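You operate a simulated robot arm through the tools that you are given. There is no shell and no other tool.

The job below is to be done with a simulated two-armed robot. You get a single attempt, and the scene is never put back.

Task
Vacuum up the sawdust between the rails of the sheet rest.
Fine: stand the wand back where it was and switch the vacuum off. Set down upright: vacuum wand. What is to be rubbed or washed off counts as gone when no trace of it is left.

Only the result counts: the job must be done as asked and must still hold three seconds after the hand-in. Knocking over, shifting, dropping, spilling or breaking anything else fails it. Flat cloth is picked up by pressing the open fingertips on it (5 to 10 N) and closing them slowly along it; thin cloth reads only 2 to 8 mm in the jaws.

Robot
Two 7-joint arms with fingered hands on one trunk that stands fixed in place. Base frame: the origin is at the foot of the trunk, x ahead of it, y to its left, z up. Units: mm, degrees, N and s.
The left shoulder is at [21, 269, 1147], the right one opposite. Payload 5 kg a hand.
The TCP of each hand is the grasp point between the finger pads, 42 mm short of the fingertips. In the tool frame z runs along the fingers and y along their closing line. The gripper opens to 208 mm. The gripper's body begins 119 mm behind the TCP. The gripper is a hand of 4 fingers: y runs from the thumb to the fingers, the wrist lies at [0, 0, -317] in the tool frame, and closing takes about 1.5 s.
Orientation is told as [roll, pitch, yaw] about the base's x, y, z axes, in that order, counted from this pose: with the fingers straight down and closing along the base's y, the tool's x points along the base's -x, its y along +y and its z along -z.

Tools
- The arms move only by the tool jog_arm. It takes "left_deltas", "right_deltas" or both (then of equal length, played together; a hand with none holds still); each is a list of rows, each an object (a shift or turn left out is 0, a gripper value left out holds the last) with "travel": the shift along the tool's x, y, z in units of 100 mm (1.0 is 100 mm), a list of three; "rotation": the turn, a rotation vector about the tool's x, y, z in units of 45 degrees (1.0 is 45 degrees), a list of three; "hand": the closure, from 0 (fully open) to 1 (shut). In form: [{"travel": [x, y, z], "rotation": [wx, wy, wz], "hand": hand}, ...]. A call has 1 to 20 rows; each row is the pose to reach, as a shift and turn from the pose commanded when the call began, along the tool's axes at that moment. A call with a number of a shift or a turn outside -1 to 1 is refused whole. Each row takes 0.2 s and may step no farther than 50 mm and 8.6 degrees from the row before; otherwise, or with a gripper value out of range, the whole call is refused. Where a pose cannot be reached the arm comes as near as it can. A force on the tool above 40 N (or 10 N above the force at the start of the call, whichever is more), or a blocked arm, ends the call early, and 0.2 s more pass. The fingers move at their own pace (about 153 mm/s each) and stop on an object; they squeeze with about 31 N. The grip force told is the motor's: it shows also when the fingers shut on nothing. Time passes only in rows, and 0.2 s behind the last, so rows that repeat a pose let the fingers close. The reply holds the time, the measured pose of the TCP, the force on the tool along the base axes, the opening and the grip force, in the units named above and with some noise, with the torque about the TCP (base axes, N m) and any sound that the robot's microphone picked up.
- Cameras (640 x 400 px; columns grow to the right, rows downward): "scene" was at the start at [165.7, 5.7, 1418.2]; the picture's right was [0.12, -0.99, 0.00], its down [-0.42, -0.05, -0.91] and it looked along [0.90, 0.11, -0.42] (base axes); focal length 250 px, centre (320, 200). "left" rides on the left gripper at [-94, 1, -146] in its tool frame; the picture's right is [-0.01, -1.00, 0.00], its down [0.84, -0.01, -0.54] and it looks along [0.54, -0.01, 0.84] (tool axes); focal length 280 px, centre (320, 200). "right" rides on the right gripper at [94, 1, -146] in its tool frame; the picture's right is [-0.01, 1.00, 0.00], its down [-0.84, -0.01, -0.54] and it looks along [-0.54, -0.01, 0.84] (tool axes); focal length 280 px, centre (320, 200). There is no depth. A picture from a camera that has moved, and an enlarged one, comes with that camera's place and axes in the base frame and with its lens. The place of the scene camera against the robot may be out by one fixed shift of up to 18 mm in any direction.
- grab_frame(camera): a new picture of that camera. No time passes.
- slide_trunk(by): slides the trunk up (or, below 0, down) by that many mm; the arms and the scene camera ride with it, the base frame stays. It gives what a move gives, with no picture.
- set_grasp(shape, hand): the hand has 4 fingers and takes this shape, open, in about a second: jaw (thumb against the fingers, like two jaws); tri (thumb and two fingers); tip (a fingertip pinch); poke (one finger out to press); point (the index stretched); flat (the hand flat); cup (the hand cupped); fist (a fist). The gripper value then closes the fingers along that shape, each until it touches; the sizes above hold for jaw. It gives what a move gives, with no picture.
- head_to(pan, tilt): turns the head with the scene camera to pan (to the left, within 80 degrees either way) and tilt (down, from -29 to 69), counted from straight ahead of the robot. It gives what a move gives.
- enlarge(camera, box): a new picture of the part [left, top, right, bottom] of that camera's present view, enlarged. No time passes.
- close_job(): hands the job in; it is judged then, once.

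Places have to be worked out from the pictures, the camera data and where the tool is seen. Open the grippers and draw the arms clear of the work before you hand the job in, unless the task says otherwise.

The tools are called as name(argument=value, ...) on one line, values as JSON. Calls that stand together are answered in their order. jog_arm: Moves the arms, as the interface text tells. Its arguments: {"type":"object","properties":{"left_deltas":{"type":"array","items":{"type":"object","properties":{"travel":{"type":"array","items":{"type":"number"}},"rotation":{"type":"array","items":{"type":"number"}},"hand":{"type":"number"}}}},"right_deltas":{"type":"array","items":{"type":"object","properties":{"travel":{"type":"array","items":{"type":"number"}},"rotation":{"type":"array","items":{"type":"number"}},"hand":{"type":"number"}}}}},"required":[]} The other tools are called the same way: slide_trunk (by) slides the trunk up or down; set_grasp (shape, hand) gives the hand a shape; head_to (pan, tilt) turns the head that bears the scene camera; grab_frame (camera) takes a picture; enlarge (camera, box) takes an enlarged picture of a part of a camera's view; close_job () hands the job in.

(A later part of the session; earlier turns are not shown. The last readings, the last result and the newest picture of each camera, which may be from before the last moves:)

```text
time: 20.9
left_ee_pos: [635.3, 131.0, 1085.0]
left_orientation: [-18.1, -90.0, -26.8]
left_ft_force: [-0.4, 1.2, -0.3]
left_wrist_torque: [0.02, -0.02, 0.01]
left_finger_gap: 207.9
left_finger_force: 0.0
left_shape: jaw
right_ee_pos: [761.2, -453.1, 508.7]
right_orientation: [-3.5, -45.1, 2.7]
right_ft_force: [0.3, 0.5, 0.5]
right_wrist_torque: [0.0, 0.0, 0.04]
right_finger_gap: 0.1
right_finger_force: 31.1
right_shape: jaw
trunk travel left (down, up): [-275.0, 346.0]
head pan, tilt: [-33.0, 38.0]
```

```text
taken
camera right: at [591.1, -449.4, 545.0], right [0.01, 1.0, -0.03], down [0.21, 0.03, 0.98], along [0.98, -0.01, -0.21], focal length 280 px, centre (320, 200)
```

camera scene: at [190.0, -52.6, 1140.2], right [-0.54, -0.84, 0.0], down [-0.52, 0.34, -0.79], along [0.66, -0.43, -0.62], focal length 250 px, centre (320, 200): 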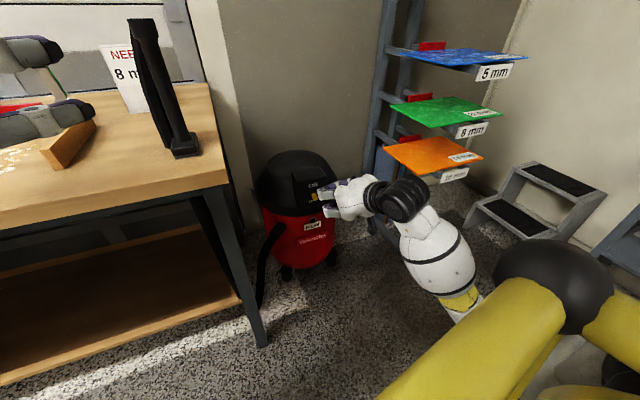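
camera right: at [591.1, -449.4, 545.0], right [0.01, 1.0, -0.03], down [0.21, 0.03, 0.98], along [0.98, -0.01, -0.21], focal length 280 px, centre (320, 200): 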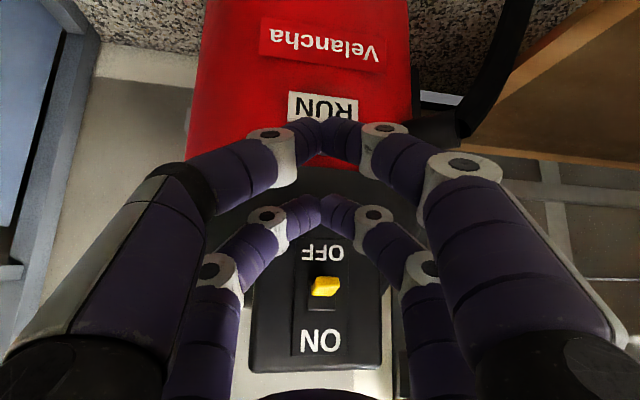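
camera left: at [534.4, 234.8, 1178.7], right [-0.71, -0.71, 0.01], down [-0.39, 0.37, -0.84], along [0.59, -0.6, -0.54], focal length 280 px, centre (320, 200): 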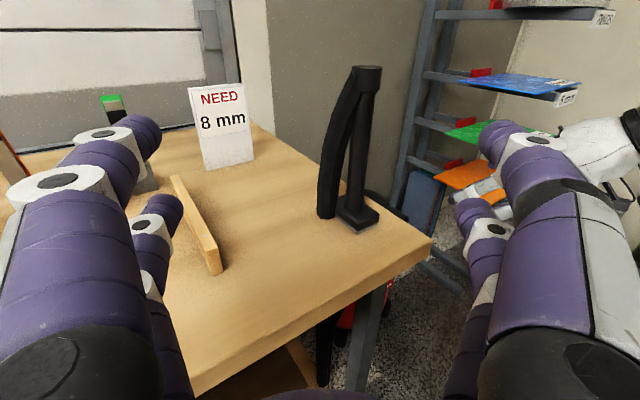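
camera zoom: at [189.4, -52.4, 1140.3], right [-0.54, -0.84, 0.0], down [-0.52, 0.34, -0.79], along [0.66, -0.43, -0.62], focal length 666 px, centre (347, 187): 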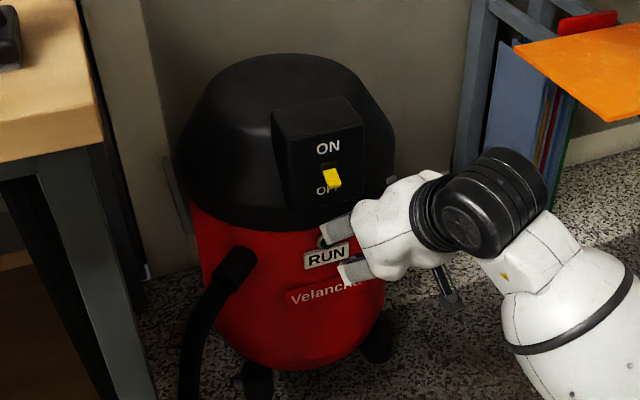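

The lever end shows at z≈559–575, y≈-446, straight ahead of the front finger pair, whose tip is near (813,502). I'll move 27 mm forward so the tip is under the lever.

jog_arm(right_deltas=[{"travel": [-0.095, 0.02, 0.095]}, {"travel": [-0.19, 0.05, 0.19]}])

enlarge(camera="scene", box=[260, 150, 360, 250])

enlarge(camera="right", box=[240, 100, 400, 300])

```text
time: 21.6
left_ee_pos: [636.0, 130.8, 1086.7]
left_orientation: [29.5, -89.9, -74.4]
left_ft_force: [-0.2, 0.0, -0.3]
left_wrist_torque: [0.06, 0.02, 0.03]
left_finger_gap: 208.1
left_finger_force: 0.0
left_shape: jaw
right_ee_pos: [788.5, -447.5, 509.5]
right_orientation: [-3.4, -45.1, 2.6]
right_ft_force: [-0.6, -1.4, 0.9]
right_wrist_torque: [0.0, -0.02, -0.03]
right_finger_gap: 0.0
right_finger_force: 30.9
right_shape: jaw
trunk travel left (down, up): [-275.0, 346.0]
head pan, tilt: [-33.0, 38.0]
```

```text
4.00 times, centred on (310, 200) of scene
camera zoom: at [189.4, -52.6, 1140.3], right [-0.54, -0.84, 0.0], down [-0.52, 0.34, -0.79], along [0.66, -0.43, -0.62], focal length 1000 px, centre (360, 200)
```

zoom: 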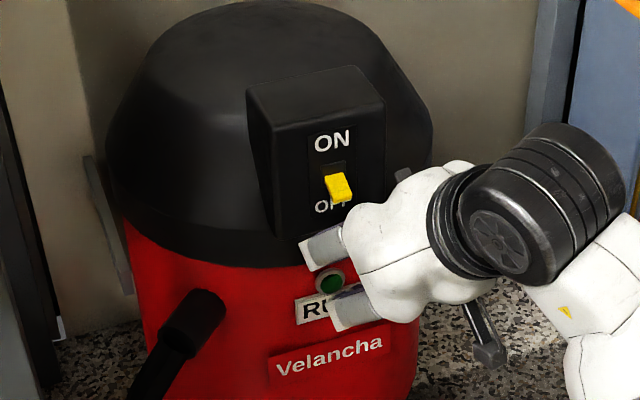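

```text
2.00 times, centred on (320, 200) of right
camera zoom: at [618.4, -444.5, 545.9], right [0.01, 1.0, -0.03], down [0.21, 0.03, 0.98], along [0.98, -0.01, -0.21], focal length 561 px, centre (320, 200)
```

zoom: 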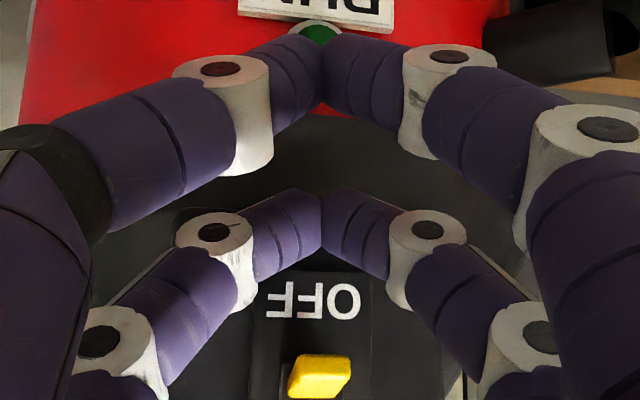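

The finger pair is lined up under the lever with no contact. I'll raise the hand 40 mm in small steps and watch the force.

jog_arm(right_deltas=[{"travel": [-0.071, 0, -0.071]}, {"travel": [-0.142, 0, -0.142]}, {"travel": [-0.213, 0, -0.213]}, {"travel": [-0.284, 0, -0.284]}])

enlarge(camera="scene", box=[260, 150, 360, 250])

enlarge(camera="right", box=[240, 100, 400, 300])

```text
time: 22.6
left_ee_pos: [635.1, 130.9, 1084.9]
left_orientation: [7.9, -90.0, -52.9]
left_ft_force: [-0.6, -0.3, 0.4]
left_wrist_torque: [-0.01, 0.01, -0.01]
left_finger_gap: 207.7
left_finger_force: 0.0
left_shape: jaw
right_ee_pos: [787.6, -445.3, 548.7]
right_orientation: [-3.4, -45.1, 2.6]
right_ft_force: [0.3, -1.7, -1.1]
right_wrist_torque: [0.0, 0.0, 0.0]
right_finger_gap: 0.2
right_finger_force: 30.9
right_shape: jaw
trunk travel left (down, up): [-275.0, 346.0]
head pan, tilt: [-33.0, 38.0]
```

```text
4.00 times, centred on (310, 200) of scene
camera zoom: at [189.6, -52.6, 1140.3], right [-0.54, -0.84, 0.0], down [-0.52, 0.34, -0.79], along [0.66, -0.43, -0.62], focal length 1000 px, centre (360, 200)
```

zoom: 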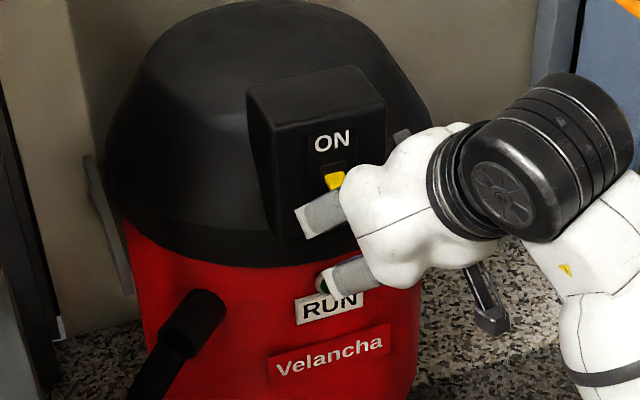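

```text
2.00 times, centred on (320, 200) of right
camera zoom: at [618.0, -442.2, 585.6], right [0.01, 1.0, -0.03], down [0.21, 0.03, 0.98], along [0.98, -0.01, -0.21], focal length 561 px, centre (320, 200)
```

zoom: 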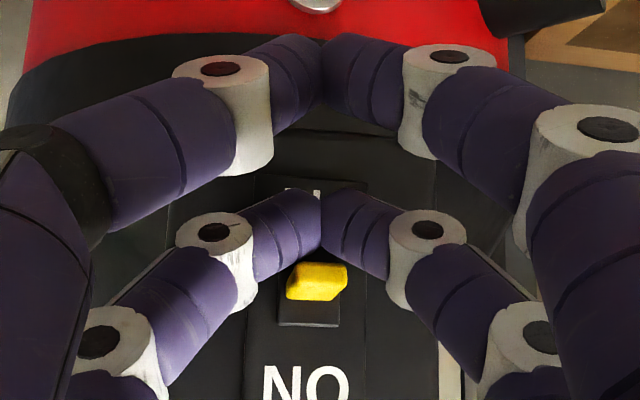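

No real load yet; the lever is just above the fingertips. I'll continue upward another 20 mm.

jog_arm(right_deltas=[{"travel": [-0.035, 0, -0.035]}, {"travel": [-0.071, -0.005, -0.071]}, {"travel": [-0.106, -0.01, -0.106]}, {"travel": [-0.142, -0.01, -0.142]}])

enlarge(camera="scene", box=[260, 150, 360, 250])

enlarge(camera="right", box=[240, 100, 400, 300])

```text
time: 23.6
left_ee_pos: [635.7, 130.4, 1085.0]
left_orientation: [-14.1, -90.0, -30.8]
left_ft_force: [0.1, -0.1, -0.3]
left_wrist_torque: [0.03, 0.03, 0.01]
left_finger_gap: 207.8
left_finger_force: 0.0
left_shape: jaw
right_ee_pos: [788.4, -444.1, 568.6]
right_orientation: [-3.4, -44.9, 2.6]
right_ft_force: [0.3, -1.4, -8.6]
right_wrist_torque: [0.12, 0.39, -0.07]
right_finger_gap: 0.2
right_finger_force: 30.7
right_shape: jaw
trunk travel left (down, up): [-275.0, 346.0]
head pan, tilt: [-33.0, 38.0]
```

```text
4.00 times, centred on (310, 200) of scene
camera zoom: at [190.1, -52.8, 1140.0], right [-0.54, -0.84, 0.0], down [-0.52, 0.34, -0.79], along [0.66, -0.43, -0.62], focal length 1000 px, centre (360, 200)
```

zoom: 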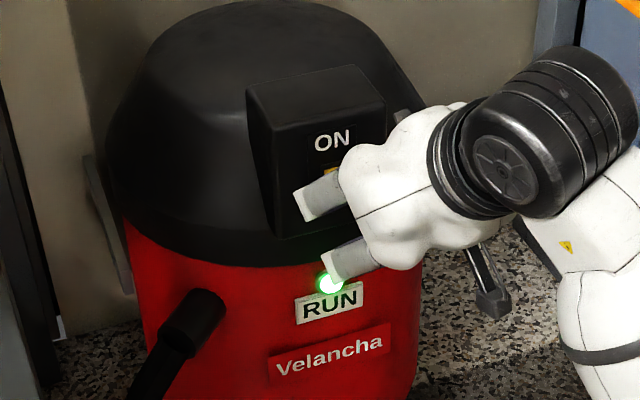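

```text
2.00 times, centred on (320, 200) of right
camera zoom: at [618.0, -441.8, 605.0], right [0.01, 1.0, -0.03], down [0.21, 0.03, 0.98], along [0.98, -0.01, -0.21], focal length 561 px, centre (320, 200)
```

zoom: 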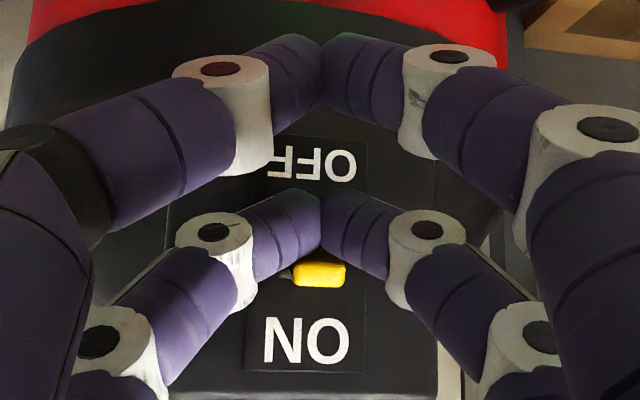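

The RUN lamp is lit and the lever pushes back with about 9 N. I'll go 10 mm further so that the lever settles fully at ON.

jog_arm(right_deltas=[{"travel": [-0.035, 0, -0.035]}, {"travel": [-0.071, 0, -0.071]}])

enlarge(camera="right", box=[240, 100, 400, 300])

```text
time: 24.2
left_ee_pos: [636.3, 130.1, 1085.6]
left_orientation: [48.5, -89.9, -93.3]
left_ft_force: [0.3, -0.3, 0.2]
left_wrist_torque: [-0.01, 0.02, -0.03]
left_finger_gap: 207.8
left_finger_force: 0.0
left_shape: jaw
right_ee_pos: [786.7, -443.4, 571.0]
right_orientation: [-3.3, -43.9, 2.5]
right_ft_force: [-1.4, -4.7, -17.3]
right_wrist_torque: [0.2, 0.72, -0.16]
right_finger_gap: 0.0
right_finger_force: 31.3
right_shape: jaw
trunk travel left (down, up): [-275.0, 346.0]
head pan, tilt: [-33.0, 38.0]
stopped in row 2 (right hand): the force on the tool passed its limit at 42 N (the readings are from after the stop); the commanded pose is now the measured one
```

```text
2.00 times, centred on (320, 200) of right
camera zoom: at [616.9, -441.0, 610.1], right [0.01, 1.0, -0.03], down [0.23, 0.03, 0.97], along [0.97, -0.01, -0.23], focal length 561 px, centre (320, 200)
```

zoom: 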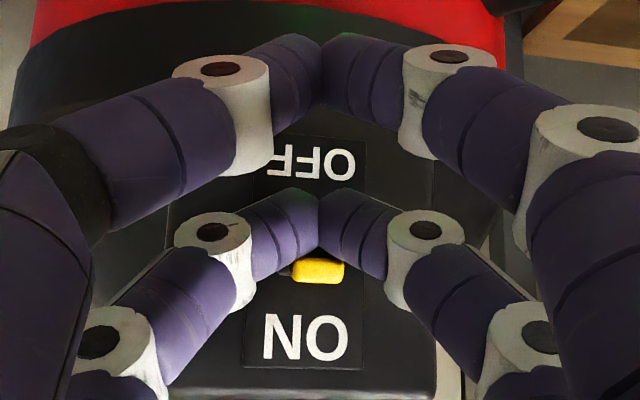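

The lever is at its upper stop. I'll ease the fingers down and back out, then check the lamp.

jog_arm(right_deltas=[{"travel": [0.1, 0, 0.1]}, {"travel": [0.2, 0, 0.2]}, {"travel": [0.45, 0, -0.05]}, {"travel": [0.7, 0, -0.3]}, {"travel": [0.9, 0, -0.5]}])

enlarge(camera="scene", box=[260, 150, 360, 250])

enlarge(camera="right", box=[240, 100, 400, 300])

```text
time: 25.4
left_ee_pos: [635.9, 131.1, 1084.6]
left_orientation: [-18.3, -90.0, -26.8]
left_ft_force: [1.2, 0.1, -0.3]
left_wrist_torque: [-0.02, 0.03, -0.05]
left_finger_gap: 207.8
left_finger_force: 0.1
left_shape: jaw
right_ee_pos: [686.7, -446.6, 548.6]
right_orientation: [-3.4, -44.4, 2.6]
right_ft_force: [1.1, -0.1, -0.3]
right_wrist_torque: [0.02, -0.01, 0.0]
right_finger_gap: 0.2
right_finger_force: 30.7
right_shape: jaw
trunk travel left (down, up): [-275.0, 346.0]
head pan, tilt: [-33.0, 38.0]
```

```text
4.00 times, centred on (310, 200) of scene
camera zoom: at [190.1, -52.5, 1140.3], right [-0.54, -0.84, 0.0], down [-0.52, 0.34, -0.79], along [0.66, -0.43, -0.62], focal length 1000 px, centre (360, 200)
```

zoom: 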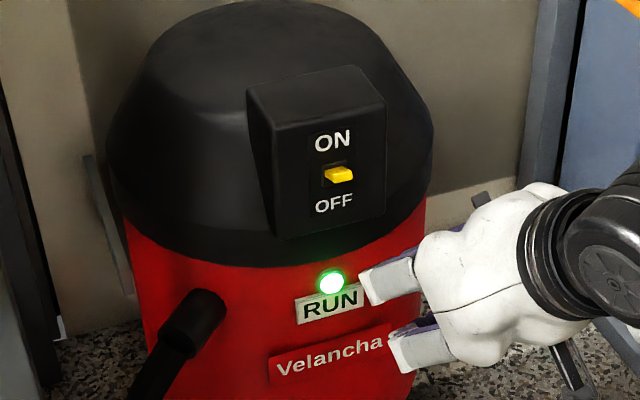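

```text
2.00 times, centred on (320, 200) of right
camera zoom: at [518.1, -443.4, 586.7], right [0.01, 1.0, -0.03], down [0.22, 0.03, 0.97], along [0.97, -0.01, -0.22], focal length 561 px, centre (320, 200)
```

zoom: 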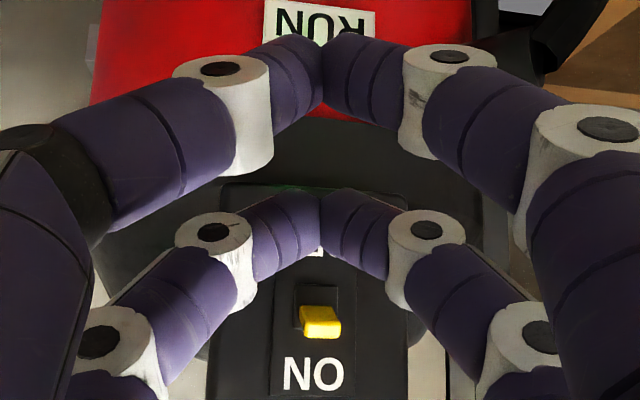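

The vacuum is running: the RUN lamp is lit and the lever is up. Next I'll turn the left hand to point straight ahead, clear of the wand, and aim the head at the bench.

jog_arm(left_deltas=[{"travel": [0, -0.03, 0.14], "rotation": [-0.166, 0, 0]}, {"travel": [0, -0.06, 0.27], "rotation": [-0.333, 0, 0]}, {"travel": [0, -0.09, 0.41], "rotation": [-0.5, 0, 0]}, {"travel": [0, -0.12, 0.55], "rotation": [-0.666, 0, 0]}, {"travel": [0, -0.15, 0.68], "rotation": [-0.833, 0, 0]}, {"travel": [0, -0.18, 0.82], "rotation": [-1, 0, 0]}])

head_to(pan=0, tilt=25)

grab_frame(camera="left")

grab_frame(camera="scene")

```text
time: 26.8
left_ee_pos: [679.1, 61.9, 1084.3]
left_orientation: [-163.2, -89.9, 163.3]
left_ft_force: [-0.4, 0.8, -0.1]
left_wrist_torque: [0.0, -0.01, -0.19]
left_finger_gap: 207.9
left_finger_force: 0.1
left_shape: jaw
right_ee_pos: [688.2, -446.1, 548.3]
right_orientation: [-3.4, -44.4, 2.6]
right_ft_force: [-0.4, 0.0, 0.9]
right_wrist_torque: [-0.08, 0.03, -0.04]
right_finger_gap: 0.0
right_finger_force: 31.3
right_shape: jaw
trunk travel left (down, up): [-275.0, 346.0]
head pan, tilt: [-33.0, 38.0]
```

```text
time: 27.8
left_ee_pos: [678.8, 60.9, 1084.4]
left_orientation: [25.3, -90.0, -25.3]
left_ft_force: [-0.7, 1.0, -0.3]
left_wrist_torque: [0.02, -0.01, -0.03]
left_finger_gap: 207.8
left_finger_force: 0.1
left_shape: jaw
right_ee_pos: [687.2, -446.5, 548.7]
right_orientation: [-3.4, -44.4, 2.6]
right_ft_force: [0.1, 0.5, 0.0]
right_wrist_torque: [-0.02, 0.04, 0.03]
right_finger_gap: 0.0
right_finger_force: 30.8
right_shape: jaw
trunk travel left (down, up): [-275.0, 346.0]
head pan, tilt: [0.0, 25.0]
```

```text
taken
camera left: at [534.9, 61.6, 1177.6], right [0.0, -1.0, 0.01], down [-0.54, -0.01, -0.84], along [0.84, -0.01, -0.54], focal length 280 px, centre (320, 200)
```

left: 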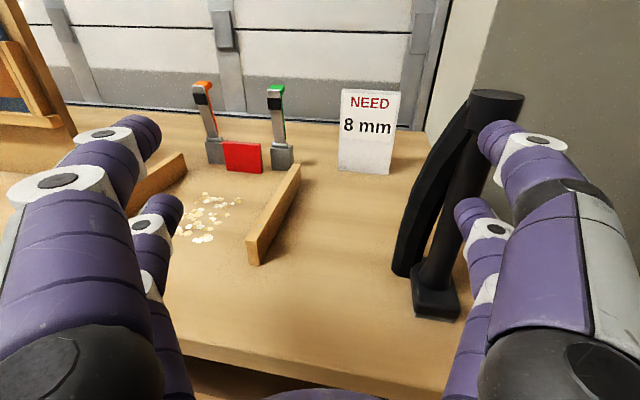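

```text
taken
camera scene: at [209.4, -5.6, 1160.6], right [0.0, -1.0, 0.0], down [-0.42, 0.0, -0.91], along [0.91, 0.0, -0.42], focal length 250 px, centre (320, 200)
```

scene: 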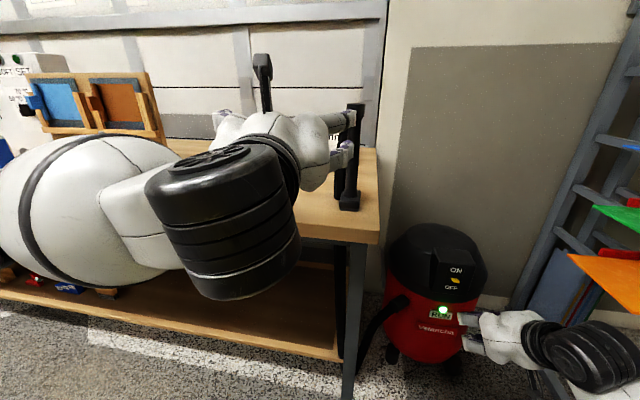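

By stereo between the left camera's two poses, the bench top is at z≈902, the sawdust spans about x 850–977 and y 195–300, and the clamp handles stand at x≈1088 up to z≈1070. I'll zoom on the wand and sawdust to refine them.

enlarge(camera="left", box=[370, 80, 530, 330])

enlarge(camera="left", box=[160, 130, 330, 280])

enlarge(camera="scene", box=[300, 90, 400, 250])

```text
1.60 times, centred on (450, 205) of left
camera zoom: at [534.9, 61.6, 1177.6], right [0.0, -1.0, 0.01], down [-0.54, -0.01, -0.84], along [0.84, -0.01, -0.54], focal length 449 px, centre (112, 192)
```

zoom: 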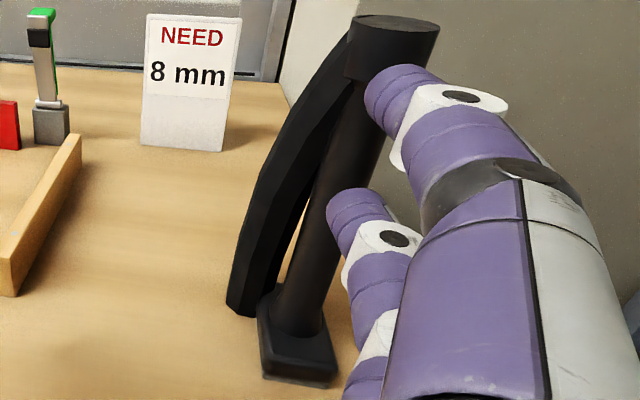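

```text
2.67 times, centred on (245, 205) of left
camera zoom: at [534.9, 61.6, 1177.6], right [0.0, -1.0, 0.01], down [-0.54, -0.01, -0.84], along [0.84, -0.01, -0.54], focal length 748 px, centre (520, 187)
```

zoom: 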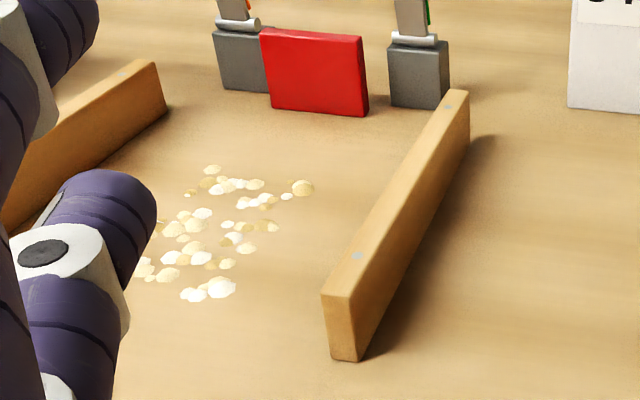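

```text
2.50 times, centred on (350, 170) of scene
camera zoom: at [209.4, -5.6, 1160.6], right [0.0, -1.0, 0.0], down [-0.42, 0.0, -0.91], along [0.91, 0.0, -0.42], focal length 625 px, centre (245, 275)
```

zoom: 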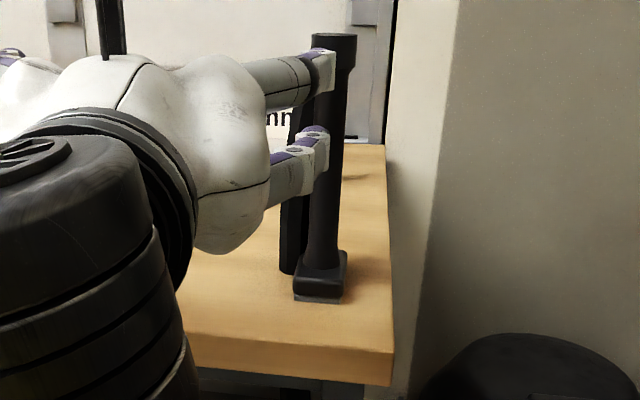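

The wand's axis is at (764,-79), its cap top at z≈1129, its nozzle about 83×50 mm, and the hose end lies behind-left at (803,-54). I'll bring the open left hand in front of the wand at z≈1005, turned about 10° so that the hose falls behind the tube.

jog_arm(left_deltas=[{"travel": [0.1, -0.25, -0.1]}, {"travel": [0.2, -0.5, -0.2]}, {"travel": [0.3, -0.75, -0.29]}, {"travel": [0.4, -1, -0.29]}])

jog_arm(left_deltas=[{"travel": [0.13, -0.15, 0], "rotation": [-0.074, 0, 0]}, {"travel": [0.26, -0.31, 0], "rotation": [-0.148, 0, 0]}, {"travel": [0.4, -0.46, 0], "rotation": [-0.222, 0, 0]}])

grab_frame(camera="left")

grab_frame(camera="scene")

```text
time: 28.8
left_ee_pos: [650.3, -41.1, 1042.2]
left_orientation: [88.4, -90.0, -88.4]
left_ft_force: [0.7, 1.0, 0.5]
left_wrist_torque: [-0.05, -0.01, -0.08]
left_finger_gap: 207.8
left_finger_force: 0.0
left_shape: jaw
right_ee_pos: [687.2, -445.9, 547.1]
right_orientation: [-3.5, -44.3, 2.5]
right_ft_force: [-0.7, -0.6, 0.0]
right_wrist_torque: [0.01, 0.01, -0.04]
right_finger_gap: 0.0
right_finger_force: 30.5
right_shape: jaw
trunk travel left (down, up): [-275.0, 346.0]
head pan, tilt: [0.0, 25.0]
```

```text
time: 29.6
left_ee_pos: [653.3, -85.6, 1005.8]
left_orientation: [-70.6, -90.0, 80.8]
left_ft_force: [0.1, 1.1, -0.7]
left_wrist_torque: [0.0, -0.02, -0.11]
left_finger_gap: 207.8
left_finger_force: 0.0
left_shape: jaw
right_ee_pos: [687.1, -445.2, 548.2]
right_orientation: [-3.4, -44.4, 2.6]
right_ft_force: [-0.5, 0.4, -0.8]
right_wrist_torque: [-0.02, 0.0, -0.03]
right_finger_gap: 0.1
right_finger_force: 31.2
right_shape: jaw
trunk travel left (down, up): [-275.0, 346.0]
head pan, tilt: [0.0, 25.0]
```

```text
taken
camera left: at [510.4, -111.3, 1099.4], right [0.17, -0.98, 0.01], down [-0.53, -0.11, -0.84], along [0.83, 0.14, -0.54], focal length 280 px, centre (320, 200)
```

left: 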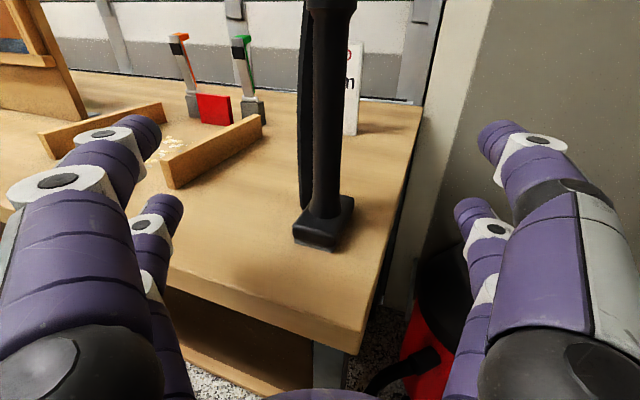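

```text
taken
camera scene: at [209.5, -4.9, 1160.6], right [0.0, -1.0, 0.0], down [-0.42, 0.0, -0.91], along [0.91, 0.0, -0.42], focal length 250 px, centre (320, 200)
```

scene: 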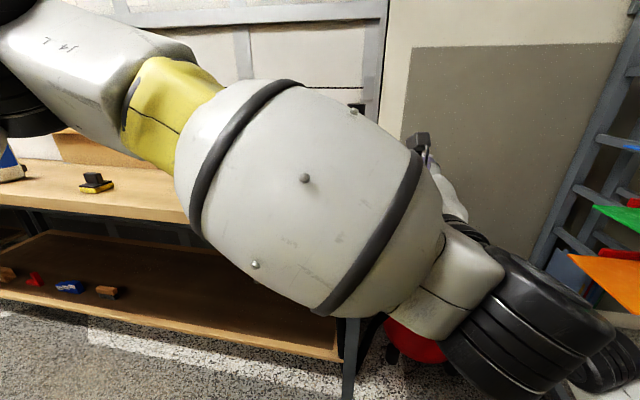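

The tube lies about 110 mm ahead of the grasp point and 10 mm to its right. I'll advance 85 mm with a 10 mm sideways correction, so the tube ends about 24 mm past the TCP.

jog_arm(left_deltas=[{"travel": [0, -0.05, 0.17]}, {"travel": [0, -0.1, 0.34]}, {"travel": [0, -0.1, 0.51]}, {"travel": [0, -0.1, 0.68]}, {"travel": [0, -0.1, 0.85]}])

grab_frame(camera="left")

grab_frame(camera="scene")

```text
time: 30.8
left_ee_pos: [738.3, -81.6, 1005.5]
left_orientation: [-171.5, -90.0, -178.4]
left_ft_force: [0.0, 0.0, -0.2]
left_wrist_torque: [0.01, 0.02, -0.01]
left_finger_gap: 208.3
left_finger_force: 0.1
left_shape: jaw
right_ee_pos: [687.8, -445.2, 548.0]
right_orientation: [-3.4, -44.4, 2.7]
right_ft_force: [-0.6, 0.3, -0.2]
right_wrist_torque: [0.0, 0.01, 0.01]
right_finger_gap: 0.0
right_finger_force: 30.8
right_shape: jaw
trunk travel left (down, up): [-275.0, 346.0]
head pan, tilt: [0.0, 25.0]
```

```text
taken
camera left: at [595.4, -106.8, 1099.0], right [0.17, -0.98, 0.01], down [-0.53, -0.11, -0.84], along [0.83, 0.14, -0.54], focal length 280 px, centre (320, 200)
```

left: 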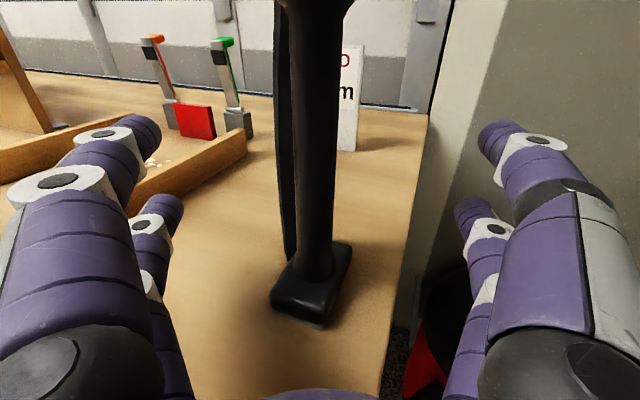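

```text
taken
camera scene: at [209.2, -5.5, 1160.6], right [0.0, -1.0, 0.0], down [-0.42, 0.0, -0.91], along [0.91, 0.0, -0.42], focal length 250 px, centre (320, 200)
```

scene: 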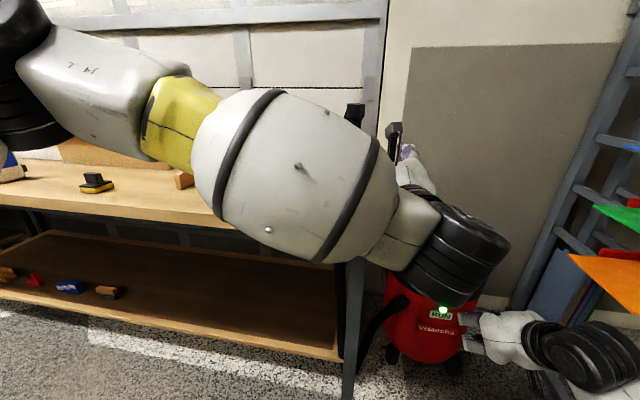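

The tube looks about 2–3 mm left of the hand's centre. I'll shift 2 mm left and close the fingers partway to about a 60 mm gap, then check the centring.

jog_arm(left_deltas=[{"travel": [0, 0.02, 0], "hand": 0.2}, {"travel": [0, 0.02, 0], "hand": 0.4}, {"travel": [0, 0.02, 0], "hand": 0.6}, {"travel": [0, 0.02, 0], "hand": 0.7}, {"travel": [0, 0.02, 0], "hand": 0.7}, {"travel": [0, 0.02, 0], "hand": 0.7}])

grab_frame(camera="left")

```text
time: 32.2
left_ee_pos: [738.8, -79.6, 1004.5]
left_orientation: [55.5, -90.1, -45.3]
left_ft_force: [1.0, 0.8, 0.0]
left_wrist_torque: [0.0, -0.04, -0.02]
left_finger_gap: 63.1
left_finger_force: 0.1
left_shape: jaw
right_ee_pos: [687.3, -445.2, 548.4]
right_orientation: [-3.4, -44.4, 2.7]
right_ft_force: [0.4, -0.3, 0.6]
right_wrist_torque: [-0.01, 0.01, 0.03]
right_finger_gap: 0.1
right_finger_force: 31.3
right_shape: jaw
trunk travel left (down, up): [-275.0, 346.0]
head pan, tilt: [0.0, 25.0]
```

```text
taken
camera left: at [595.5, -104.1, 1098.7], right [0.17, -0.98, 0.01], down [-0.53, -0.11, -0.84], along [0.83, 0.14, -0.54], focal length 280 px, centre (320, 200)
```

left: 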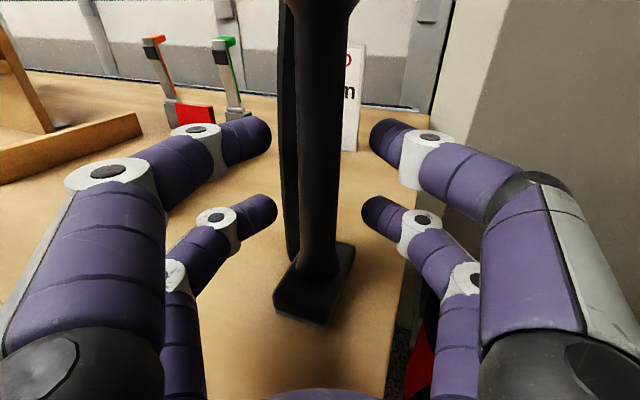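

The fingers are centred on the tube to within about 1 mm, but their tips curl in near 40 mm past the TCP. I'll back off 6 mm so that the tips meet the tube at its sides, then close.

jog_arm(left_deltas=[{"travel": [0, 0, -0.03], "hand": 0.7}, {"travel": [0, 0, -0.06], "hand": 0.7}, {"travel": [0, 0, -0.06], "hand": 0.75}, {"travel": [0, 0, -0.06], "hand": 0.8}, {"travel": [0, 0, -0.06], "hand": 0.85}, {"travel": [0, 0, -0.06], "hand": 0.9}, {"travel": [0, 0, -0.06], "hand": 0.95}, {"travel": [0, 0, -0.06], "hand": 1.0}, {"travel": [0, 0, -0.06], "hand": 1.0}])

grab_frame(camera="left")

grab_frame(camera="scene")

```text
time: 34.2
left_ee_pos: [732.5, -79.8, 1007.6]
left_orientation: [47.4, -89.9, -37.4]
left_ft_force: [0.9, -1.4, -0.6]
left_wrist_torque: [0.0, -0.06, -0.01]
left_finger_gap: 21.6
left_finger_force: 31.1
left_shape: jaw
right_ee_pos: [687.9, -446.1, 548.5]
right_orientation: [-3.4, -44.3, 2.7]
right_ft_force: [-0.1, -0.1, -0.2]
right_wrist_torque: [-0.01, -0.01, -0.02]
right_finger_gap: 0.3
right_finger_force: 30.7
right_shape: jaw
trunk travel left (down, up): [-275.0, 346.0]
head pan, tilt: [0.0, 25.0]
```

```text
taken
camera left: at [588.5, -104.3, 1099.3], right [0.17, -0.98, 0.01], down [-0.53, -0.11, -0.84], along [0.83, 0.14, -0.54], focal length 280 px, centre (320, 200)
```

left: 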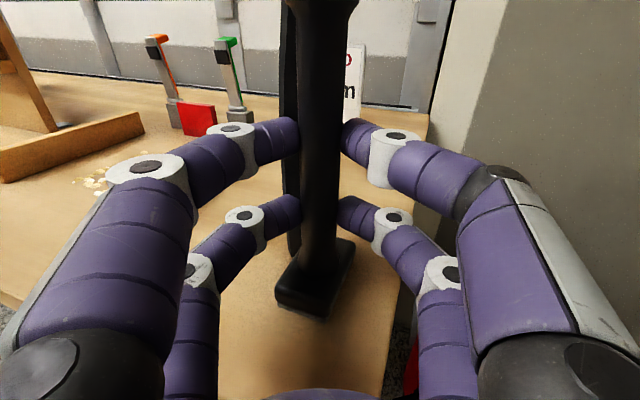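

```text
taken
camera scene: at [209.4, -5.5, 1160.6], right [0.0, -1.0, 0.0], down [-0.42, 0.0, -0.91], along [0.91, 0.0, -0.42], focal length 250 px, centre (320, 200)
```

scene: 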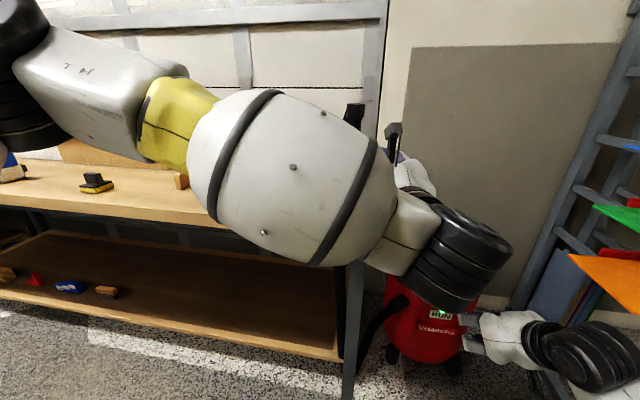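

The fingers hold the tube with 31 N at a 21.6 mm gap, and the wand looks undisturbed. I'll zoom in to check the contact before lifting.

enlarge(camera="left", box=[240, 60, 400, 320])

enlarge(camera="left", box=[260, 90, 380, 170])

```text
1.54 times, centred on (320, 190) of left
camera zoom: at [588.5, -104.3, 1099.3], right [0.17, -0.98, 0.01], down [-0.53, -0.11, -0.84], along [0.83, 0.14, -0.54], focal length 431 px, centre (320, 215)
```

zoom: 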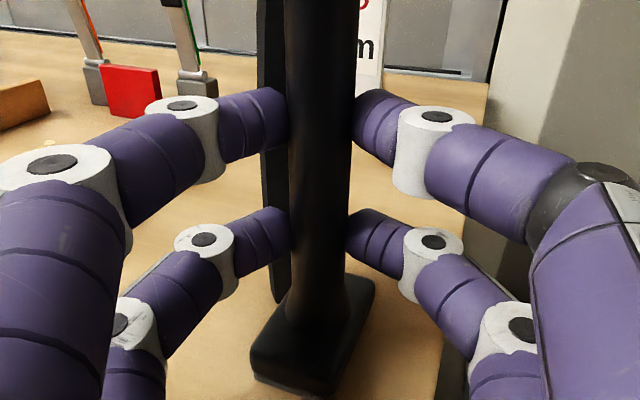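

```text
5.00 times, centred on (320, 130) of left
camera zoom: at [588.5, -104.3, 1099.3], right [0.17, -0.98, 0.01], down [-0.53, -0.11, -0.84], along [0.83, 0.14, -0.54], focal length 1402 px, centre (320, 550)
```

zoom: 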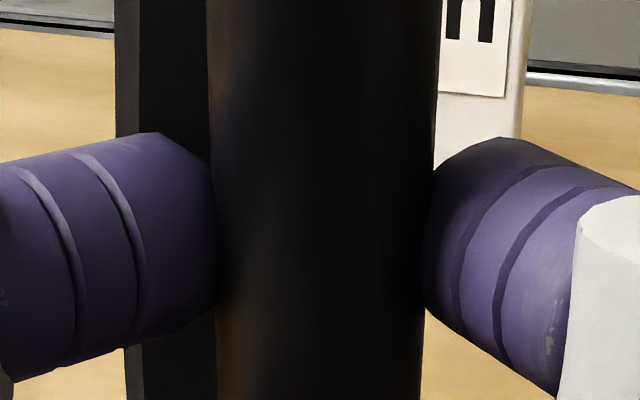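

The gap of 21.6 mm is less than the tube's roughly 28 mm, so the tips sit a bit behind its centre. I'll reopen slightly, back off 9 mm and close again for a truly opposed grip.

jog_arm(left_deltas=[{"hand": 0.85}, {"hand": 0.78}, {"hand": 0.78}, {"travel": [0, 0, -0.045], "hand": 0.78}, {"travel": [0, 0, -0.09], "hand": 0.78}, {"travel": [0, 0, -0.09], "hand": 0.84}, {"travel": [0, 0, -0.09], "hand": 0.88}, {"travel": [0, 0, -0.09], "hand": 0.92}, {"travel": [0, 0, -0.09], "hand": 1.0}, {"travel": [0, 0, -0.09], "hand": 1.0}])

enlarge(camera="left", box=[240, 60, 400, 320])

```text
time: 36.4
left_ee_pos: [723.0, -79.8, 1005.2]
left_orientation: [49.0, -90.0, -39.1]
left_ft_force: [0.3, -0.7, -0.1]
left_wrist_torque: [0.0, -0.02, 0.04]
left_finger_gap: 19.8
left_finger_force: 31.3
left_shape: jaw
right_ee_pos: [686.8, -446.8, 548.7]
right_orientation: [-3.4, -44.3, 2.6]
right_ft_force: [0.3, -0.5, 0.1]
right_wrist_torque: [0.0, 0.03, 0.01]
right_finger_gap: 0.0
right_finger_force: 31.3
right_shape: jaw
trunk travel left (down, up): [-275.0, 346.0]
head pan, tilt: [0.0, 25.0]
```

```text
1.54 times, centred on (320, 190) of left
camera zoom: at [579.6, -105.8, 1098.5], right [0.17, -0.98, 0.01], down [-0.53, -0.11, -0.84], along [0.83, 0.14, -0.54], focal length 431 px, centre (320, 215)
```

zoom: 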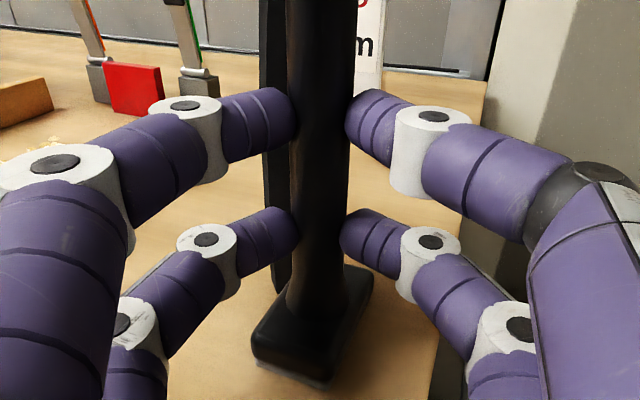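

Now the gap is smaller still and the tips are in front of the tube, so the best spot lies between, about 7 mm forward of here. I'll reopen, move forward 7 mm and close again.

jog_arm(left_deltas=[{"hand": 0.85}, {"hand": 0.78}, {"hand": 0.78}, {"travel": [0, 0, 0.035], "hand": 0.78}, {"travel": [0, 0, 0.07], "hand": 0.78}, {"travel": [0, 0, 0.07], "hand": 0.84}, {"travel": [0, 0, 0.07], "hand": 0.88}, {"travel": [0, 0, 0.07], "hand": 0.92}, {"travel": [0, 0, 0.07], "hand": 1.0}, {"travel": [0, 0, 0.07], "hand": 1.0}])

enlarge(camera="left", box=[240, 60, 400, 320])

```text
time: 38.6
left_ee_pos: [729.2, -79.4, 1004.8]
left_orientation: [43.3, -90.0, -33.2]
left_ft_force: [0.5, -0.9, 0.7]
left_wrist_torque: [0.0, -0.04, -0.01]
left_finger_gap: 22.4
left_finger_force: 31.1
left_shape: jaw
right_ee_pos: [689.0, -445.7, 548.2]
right_orientation: [-3.5, -44.5, 2.6]
right_ft_force: [-0.8, 0.3, 0.1]
right_wrist_torque: [-0.04, 0.02, 0.03]
right_finger_gap: 0.0
right_finger_force: 30.9
right_shape: jaw
trunk travel left (down, up): [-275.0, 346.0]
head pan, tilt: [0.0, 25.0]
```

```text
1.54 times, centred on (320, 190) of left
camera zoom: at [586.1, -103.9, 1098.4], right [0.17, -0.98, 0.01], down [-0.53, -0.11, -0.84], along [0.83, 0.14, -0.54], focal length 431 px, centre (320, 215)
```

zoom: 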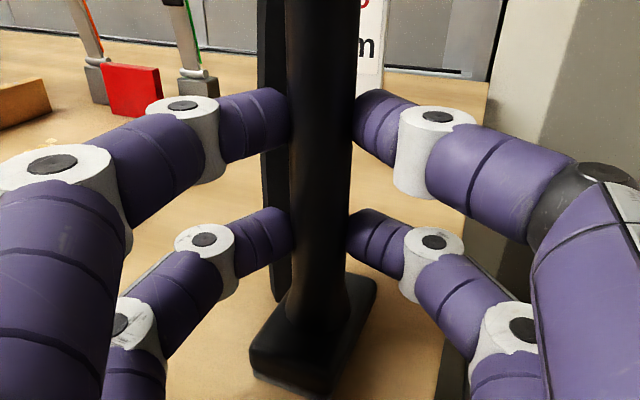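

The grip is now well opposed, with a 22.4 mm gap, and the wand's home is TCP (729,-79.5,1005). I'll lift it gently 15 mm and watch the weight and the view.

jog_arm(left_deltas=[{"travel": [-0.03, 0, 0]}, {"travel": [-0.06, 0, 0]}, {"travel": [-0.1, 0, 0]}, {"travel": [-0.15, 0, 0]}])

grab_frame(camera="left")

grab_frame(camera="scene")

```text
time: 39.6
left_ee_pos: [730.1, -80.5, 1020.2]
left_orientation: [42.8, -90.0, -32.9]
left_ft_force: [-1.1, 0.0, -3.6]
left_wrist_torque: [-0.01, 0.09, 0.03]
left_finger_gap: 22.4
left_finger_force: 30.9
left_shape: jaw
right_ee_pos: [687.9, -446.4, 547.0]
right_orientation: [-3.4, -44.5, 2.6]
right_ft_force: [-0.1, -0.2, -0.5]
right_wrist_torque: [0.02, -0.02, 0.01]
right_finger_gap: 0.0
right_finger_force: 31.2
right_shape: jaw
trunk travel left (down, up): [-275.0, 346.0]
head pan, tilt: [0.0, 25.0]
```

```text
taken
camera left: at [586.8, -104.6, 1113.9], right [0.17, -0.98, 0.01], down [-0.53, -0.11, -0.84], along [0.83, 0.14, -0.54], focal length 280 px, centre (320, 200)
```

left: 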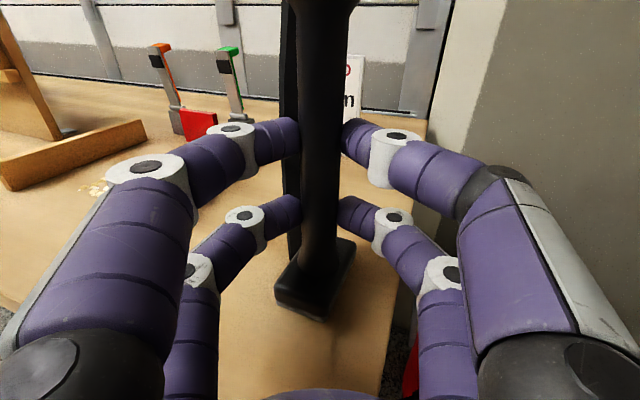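

```text
taken
camera scene: at [209.5, -5.5, 1160.6], right [0.0, -1.0, 0.0], down [-0.42, 0.0, -0.91], along [0.91, 0.0, -0.42], focal length 250 px, centre (320, 200)
```

scene: 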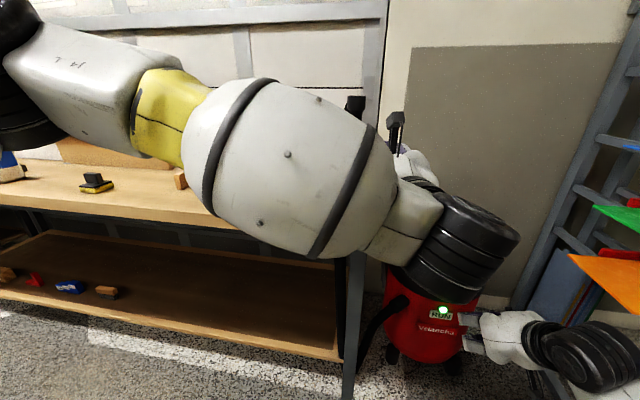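

The wand is held firmly at about 3.6 N and stays upright. I'll lift it 55 mm more so it clears the rails, then carry it left towards the space between them.

jog_arm(left_deltas=[{"travel": [-0.14, 0, 0]}, {"travel": [-0.28, 0, 0]}, {"travel": [-0.42, 0, 0]}, {"travel": [-0.55, 0, 0]}, {"travel": [-0.55, 0.2, 0.08]}, {"travel": [-0.55, 0.45, 0.16]}, {"travel": [-0.55, 0.7, 0.25]}, {"travel": [-0.55, 0.9, 0.35]}])

jog_arm(left_deltas=[{"travel": [0, 0.25, 0.1]}, {"travel": [0, 0.5, 0.2]}, {"travel": [0, 0.75, 0.3]}, {"travel": [0, 0.95, 0.4]}])

grab_frame(camera="left")

grab_frame(camera="scene")

```text
time: 41.4
left_ee_pos: [751.0, 15.5, 1074.4]
left_orientation: [25.0, -90.1, -15.0]
left_ft_force: [0.2, 0.5, -2.8]
left_wrist_torque: [0.01, 0.06, 0.0]
left_finger_gap: 22.4
left_finger_force: 30.9
left_shape: jaw
right_ee_pos: [688.1, -446.5, 547.7]
right_orientation: [-3.4, -44.4, 2.5]
right_ft_force: [-0.4, 0.2, -0.7]
right_wrist_torque: [-0.01, -0.03, 0.01]
right_finger_gap: 0.0
right_finger_force: 31.0
right_shape: jaw
trunk travel left (down, up): [-275.0, 346.0]
head pan, tilt: [0.0, 25.0]
```

```text
time: 42.4
left_ee_pos: [769.8, 115.5, 1074.3]
left_orientation: [44.0, -89.9, -33.9]
left_ft_force: [0.7, -0.1, -3.6]
left_wrist_torque: [0.0, 0.1, 0.04]
left_finger_gap: 22.4
left_finger_force: 31.3
left_shape: jaw
right_ee_pos: [686.4, -445.7, 547.9]
right_orientation: [-3.4, -44.4, 2.6]
right_ft_force: [-0.7, -0.1, -0.2]
right_wrist_torque: [0.04, 0.01, 0.05]
right_finger_gap: 0.0
right_finger_force: 30.9
right_shape: jaw
trunk travel left (down, up): [-275.0, 346.0]
head pan, tilt: [0.0, 25.0]
```

```text
taken
camera left: at [626.6, 90.7, 1168.3], right [0.17, -0.98, 0.01], down [-0.53, -0.11, -0.84], along [0.83, 0.14, -0.54], focal length 280 px, centre (320, 200)
```

left: 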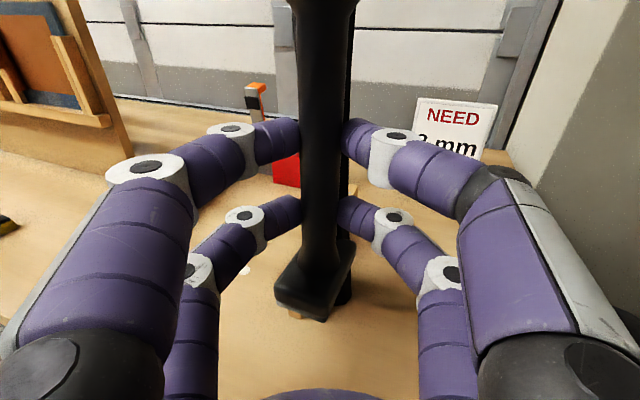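

```text
taken
camera scene: at [209.5, -5.7, 1160.6], right [0.0, -1.0, 0.0], down [-0.42, 0.0, -0.91], along [0.91, 0.0, -0.42], focal length 250 px, centre (320, 200)
```

scene: 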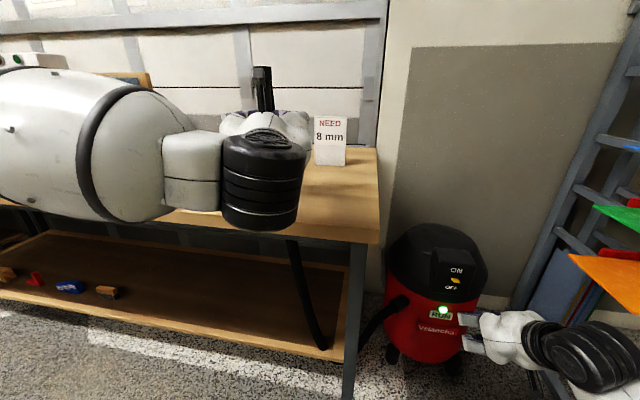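

The hose trails freely with no drag. I'll carry the wand to just in front of the sawdust between the rails and lower it to about 10 mm above the bench.

jog_arm(left_deltas=[{"travel": [0, 0.25, 0.03]}, {"travel": [0, 0.5, 0.06]}, {"travel": [0, 0.75, 0.09]}, {"travel": [0, 1.0, 0.12]}, {"travel": [0.2, 1.0, 0.12]}, {"travel": [0.4, 1.0, 0.12]}, {"travel": [0.58, 1.0, 0.12]}])

grab_frame(camera="left")

grab_frame(camera="scene")

```text
time: 44.0
left_ee_pos: [767.0, 215.9, 1016.4]
left_orientation: [27.6, -89.9, -17.6]
left_ft_force: [0.5, -0.3, -2.8]
left_wrist_torque: [-0.02, 0.12, 0.01]
left_finger_gap: 22.3
left_finger_force: 30.8
left_shape: jaw
right_ee_pos: [688.8, -445.7, 547.9]
right_orientation: [-3.4, -44.5, 2.6]
right_ft_force: [-0.3, -0.2, 0.2]
right_wrist_torque: [-0.04, -0.02, 0.01]
right_finger_gap: 0.0
right_finger_force: 30.8
right_shape: jaw
trunk travel left (down, up): [-275.0, 346.0]
head pan, tilt: [0.0, 25.0]
```

```text
taken
camera left: at [624.2, 191.6, 1109.8], right [0.17, -0.98, 0.01], down [-0.53, -0.11, -0.84], along [0.83, 0.14, -0.54], focal length 280 px, centre (320, 200)
```

left: 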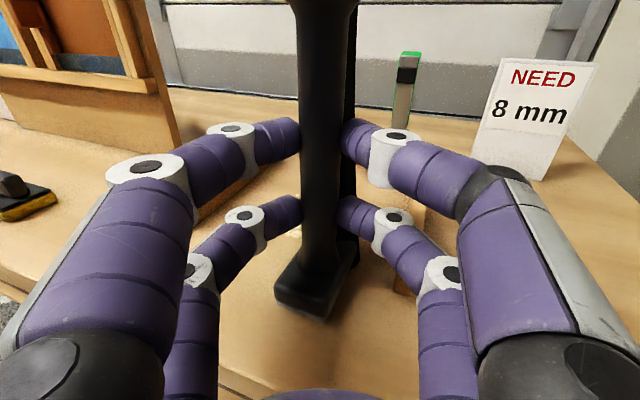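

```text
taken
camera scene: at [209.5, -5.5, 1160.6], right [0.0, -1.0, 0.0], down [-0.42, 0.0, -0.91], along [0.91, 0.0, -0.42], focal length 250 px, centre (320, 200)
```

scene: 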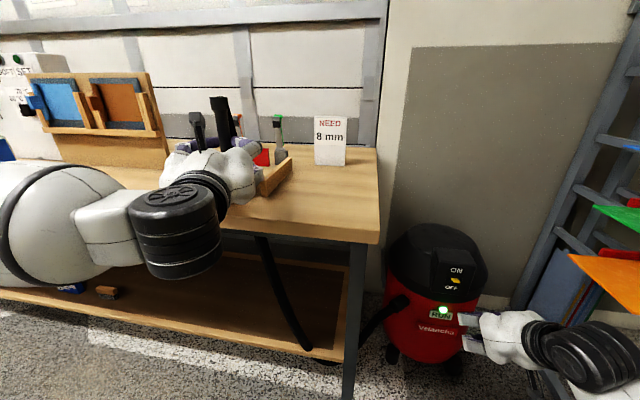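

The nozzle is about 10 mm above the bench between the rails. I'll lower it in 2 mm steps and watch for contact.

jog_arm(left_deltas=[{"travel": [0.03, 0, 0]}, {"travel": [0.05, 0, 0]}, {"travel": [0.07, 0, 0]}, {"travel": [0.09, 0, 0]}])

enlarge(camera="left", box=[240, 180, 420, 340])

```text
time: 45.0
left_ee_pos: [765.6, 215.8, 1007.7]
left_orientation: [25.9, -90.0, -15.9]
left_ft_force: [-0.7, -0.4, -3.2]
left_wrist_torque: [0.02, 0.11, 0.01]
left_finger_gap: 22.4
left_finger_force: 30.8
left_shape: jaw
right_ee_pos: [687.6, -445.7, 548.9]
right_orientation: [-3.5, -44.4, 2.6]
right_ft_force: [-0.1, -0.5, 0.0]
right_wrist_torque: [-0.01, -0.01, 0.01]
right_finger_gap: 0.0
right_finger_force: 31.2
right_shape: jaw
trunk travel left (down, up): [-275.0, 346.0]
head pan, tilt: [0.0, 25.0]
```

```text
2.50 times, centred on (330, 260) of left
camera zoom: at [622.9, 191.1, 1101.7], right [0.17, -0.98, 0.01], down [-0.53, -0.11, -0.84], along [0.83, 0.14, -0.54], focal length 701 px, centre (295, 50)
```

zoom: 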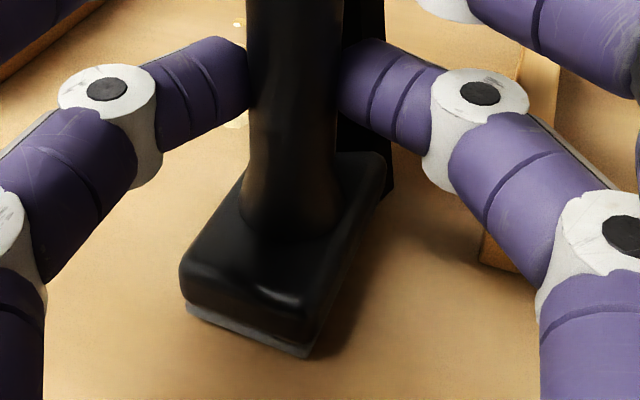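

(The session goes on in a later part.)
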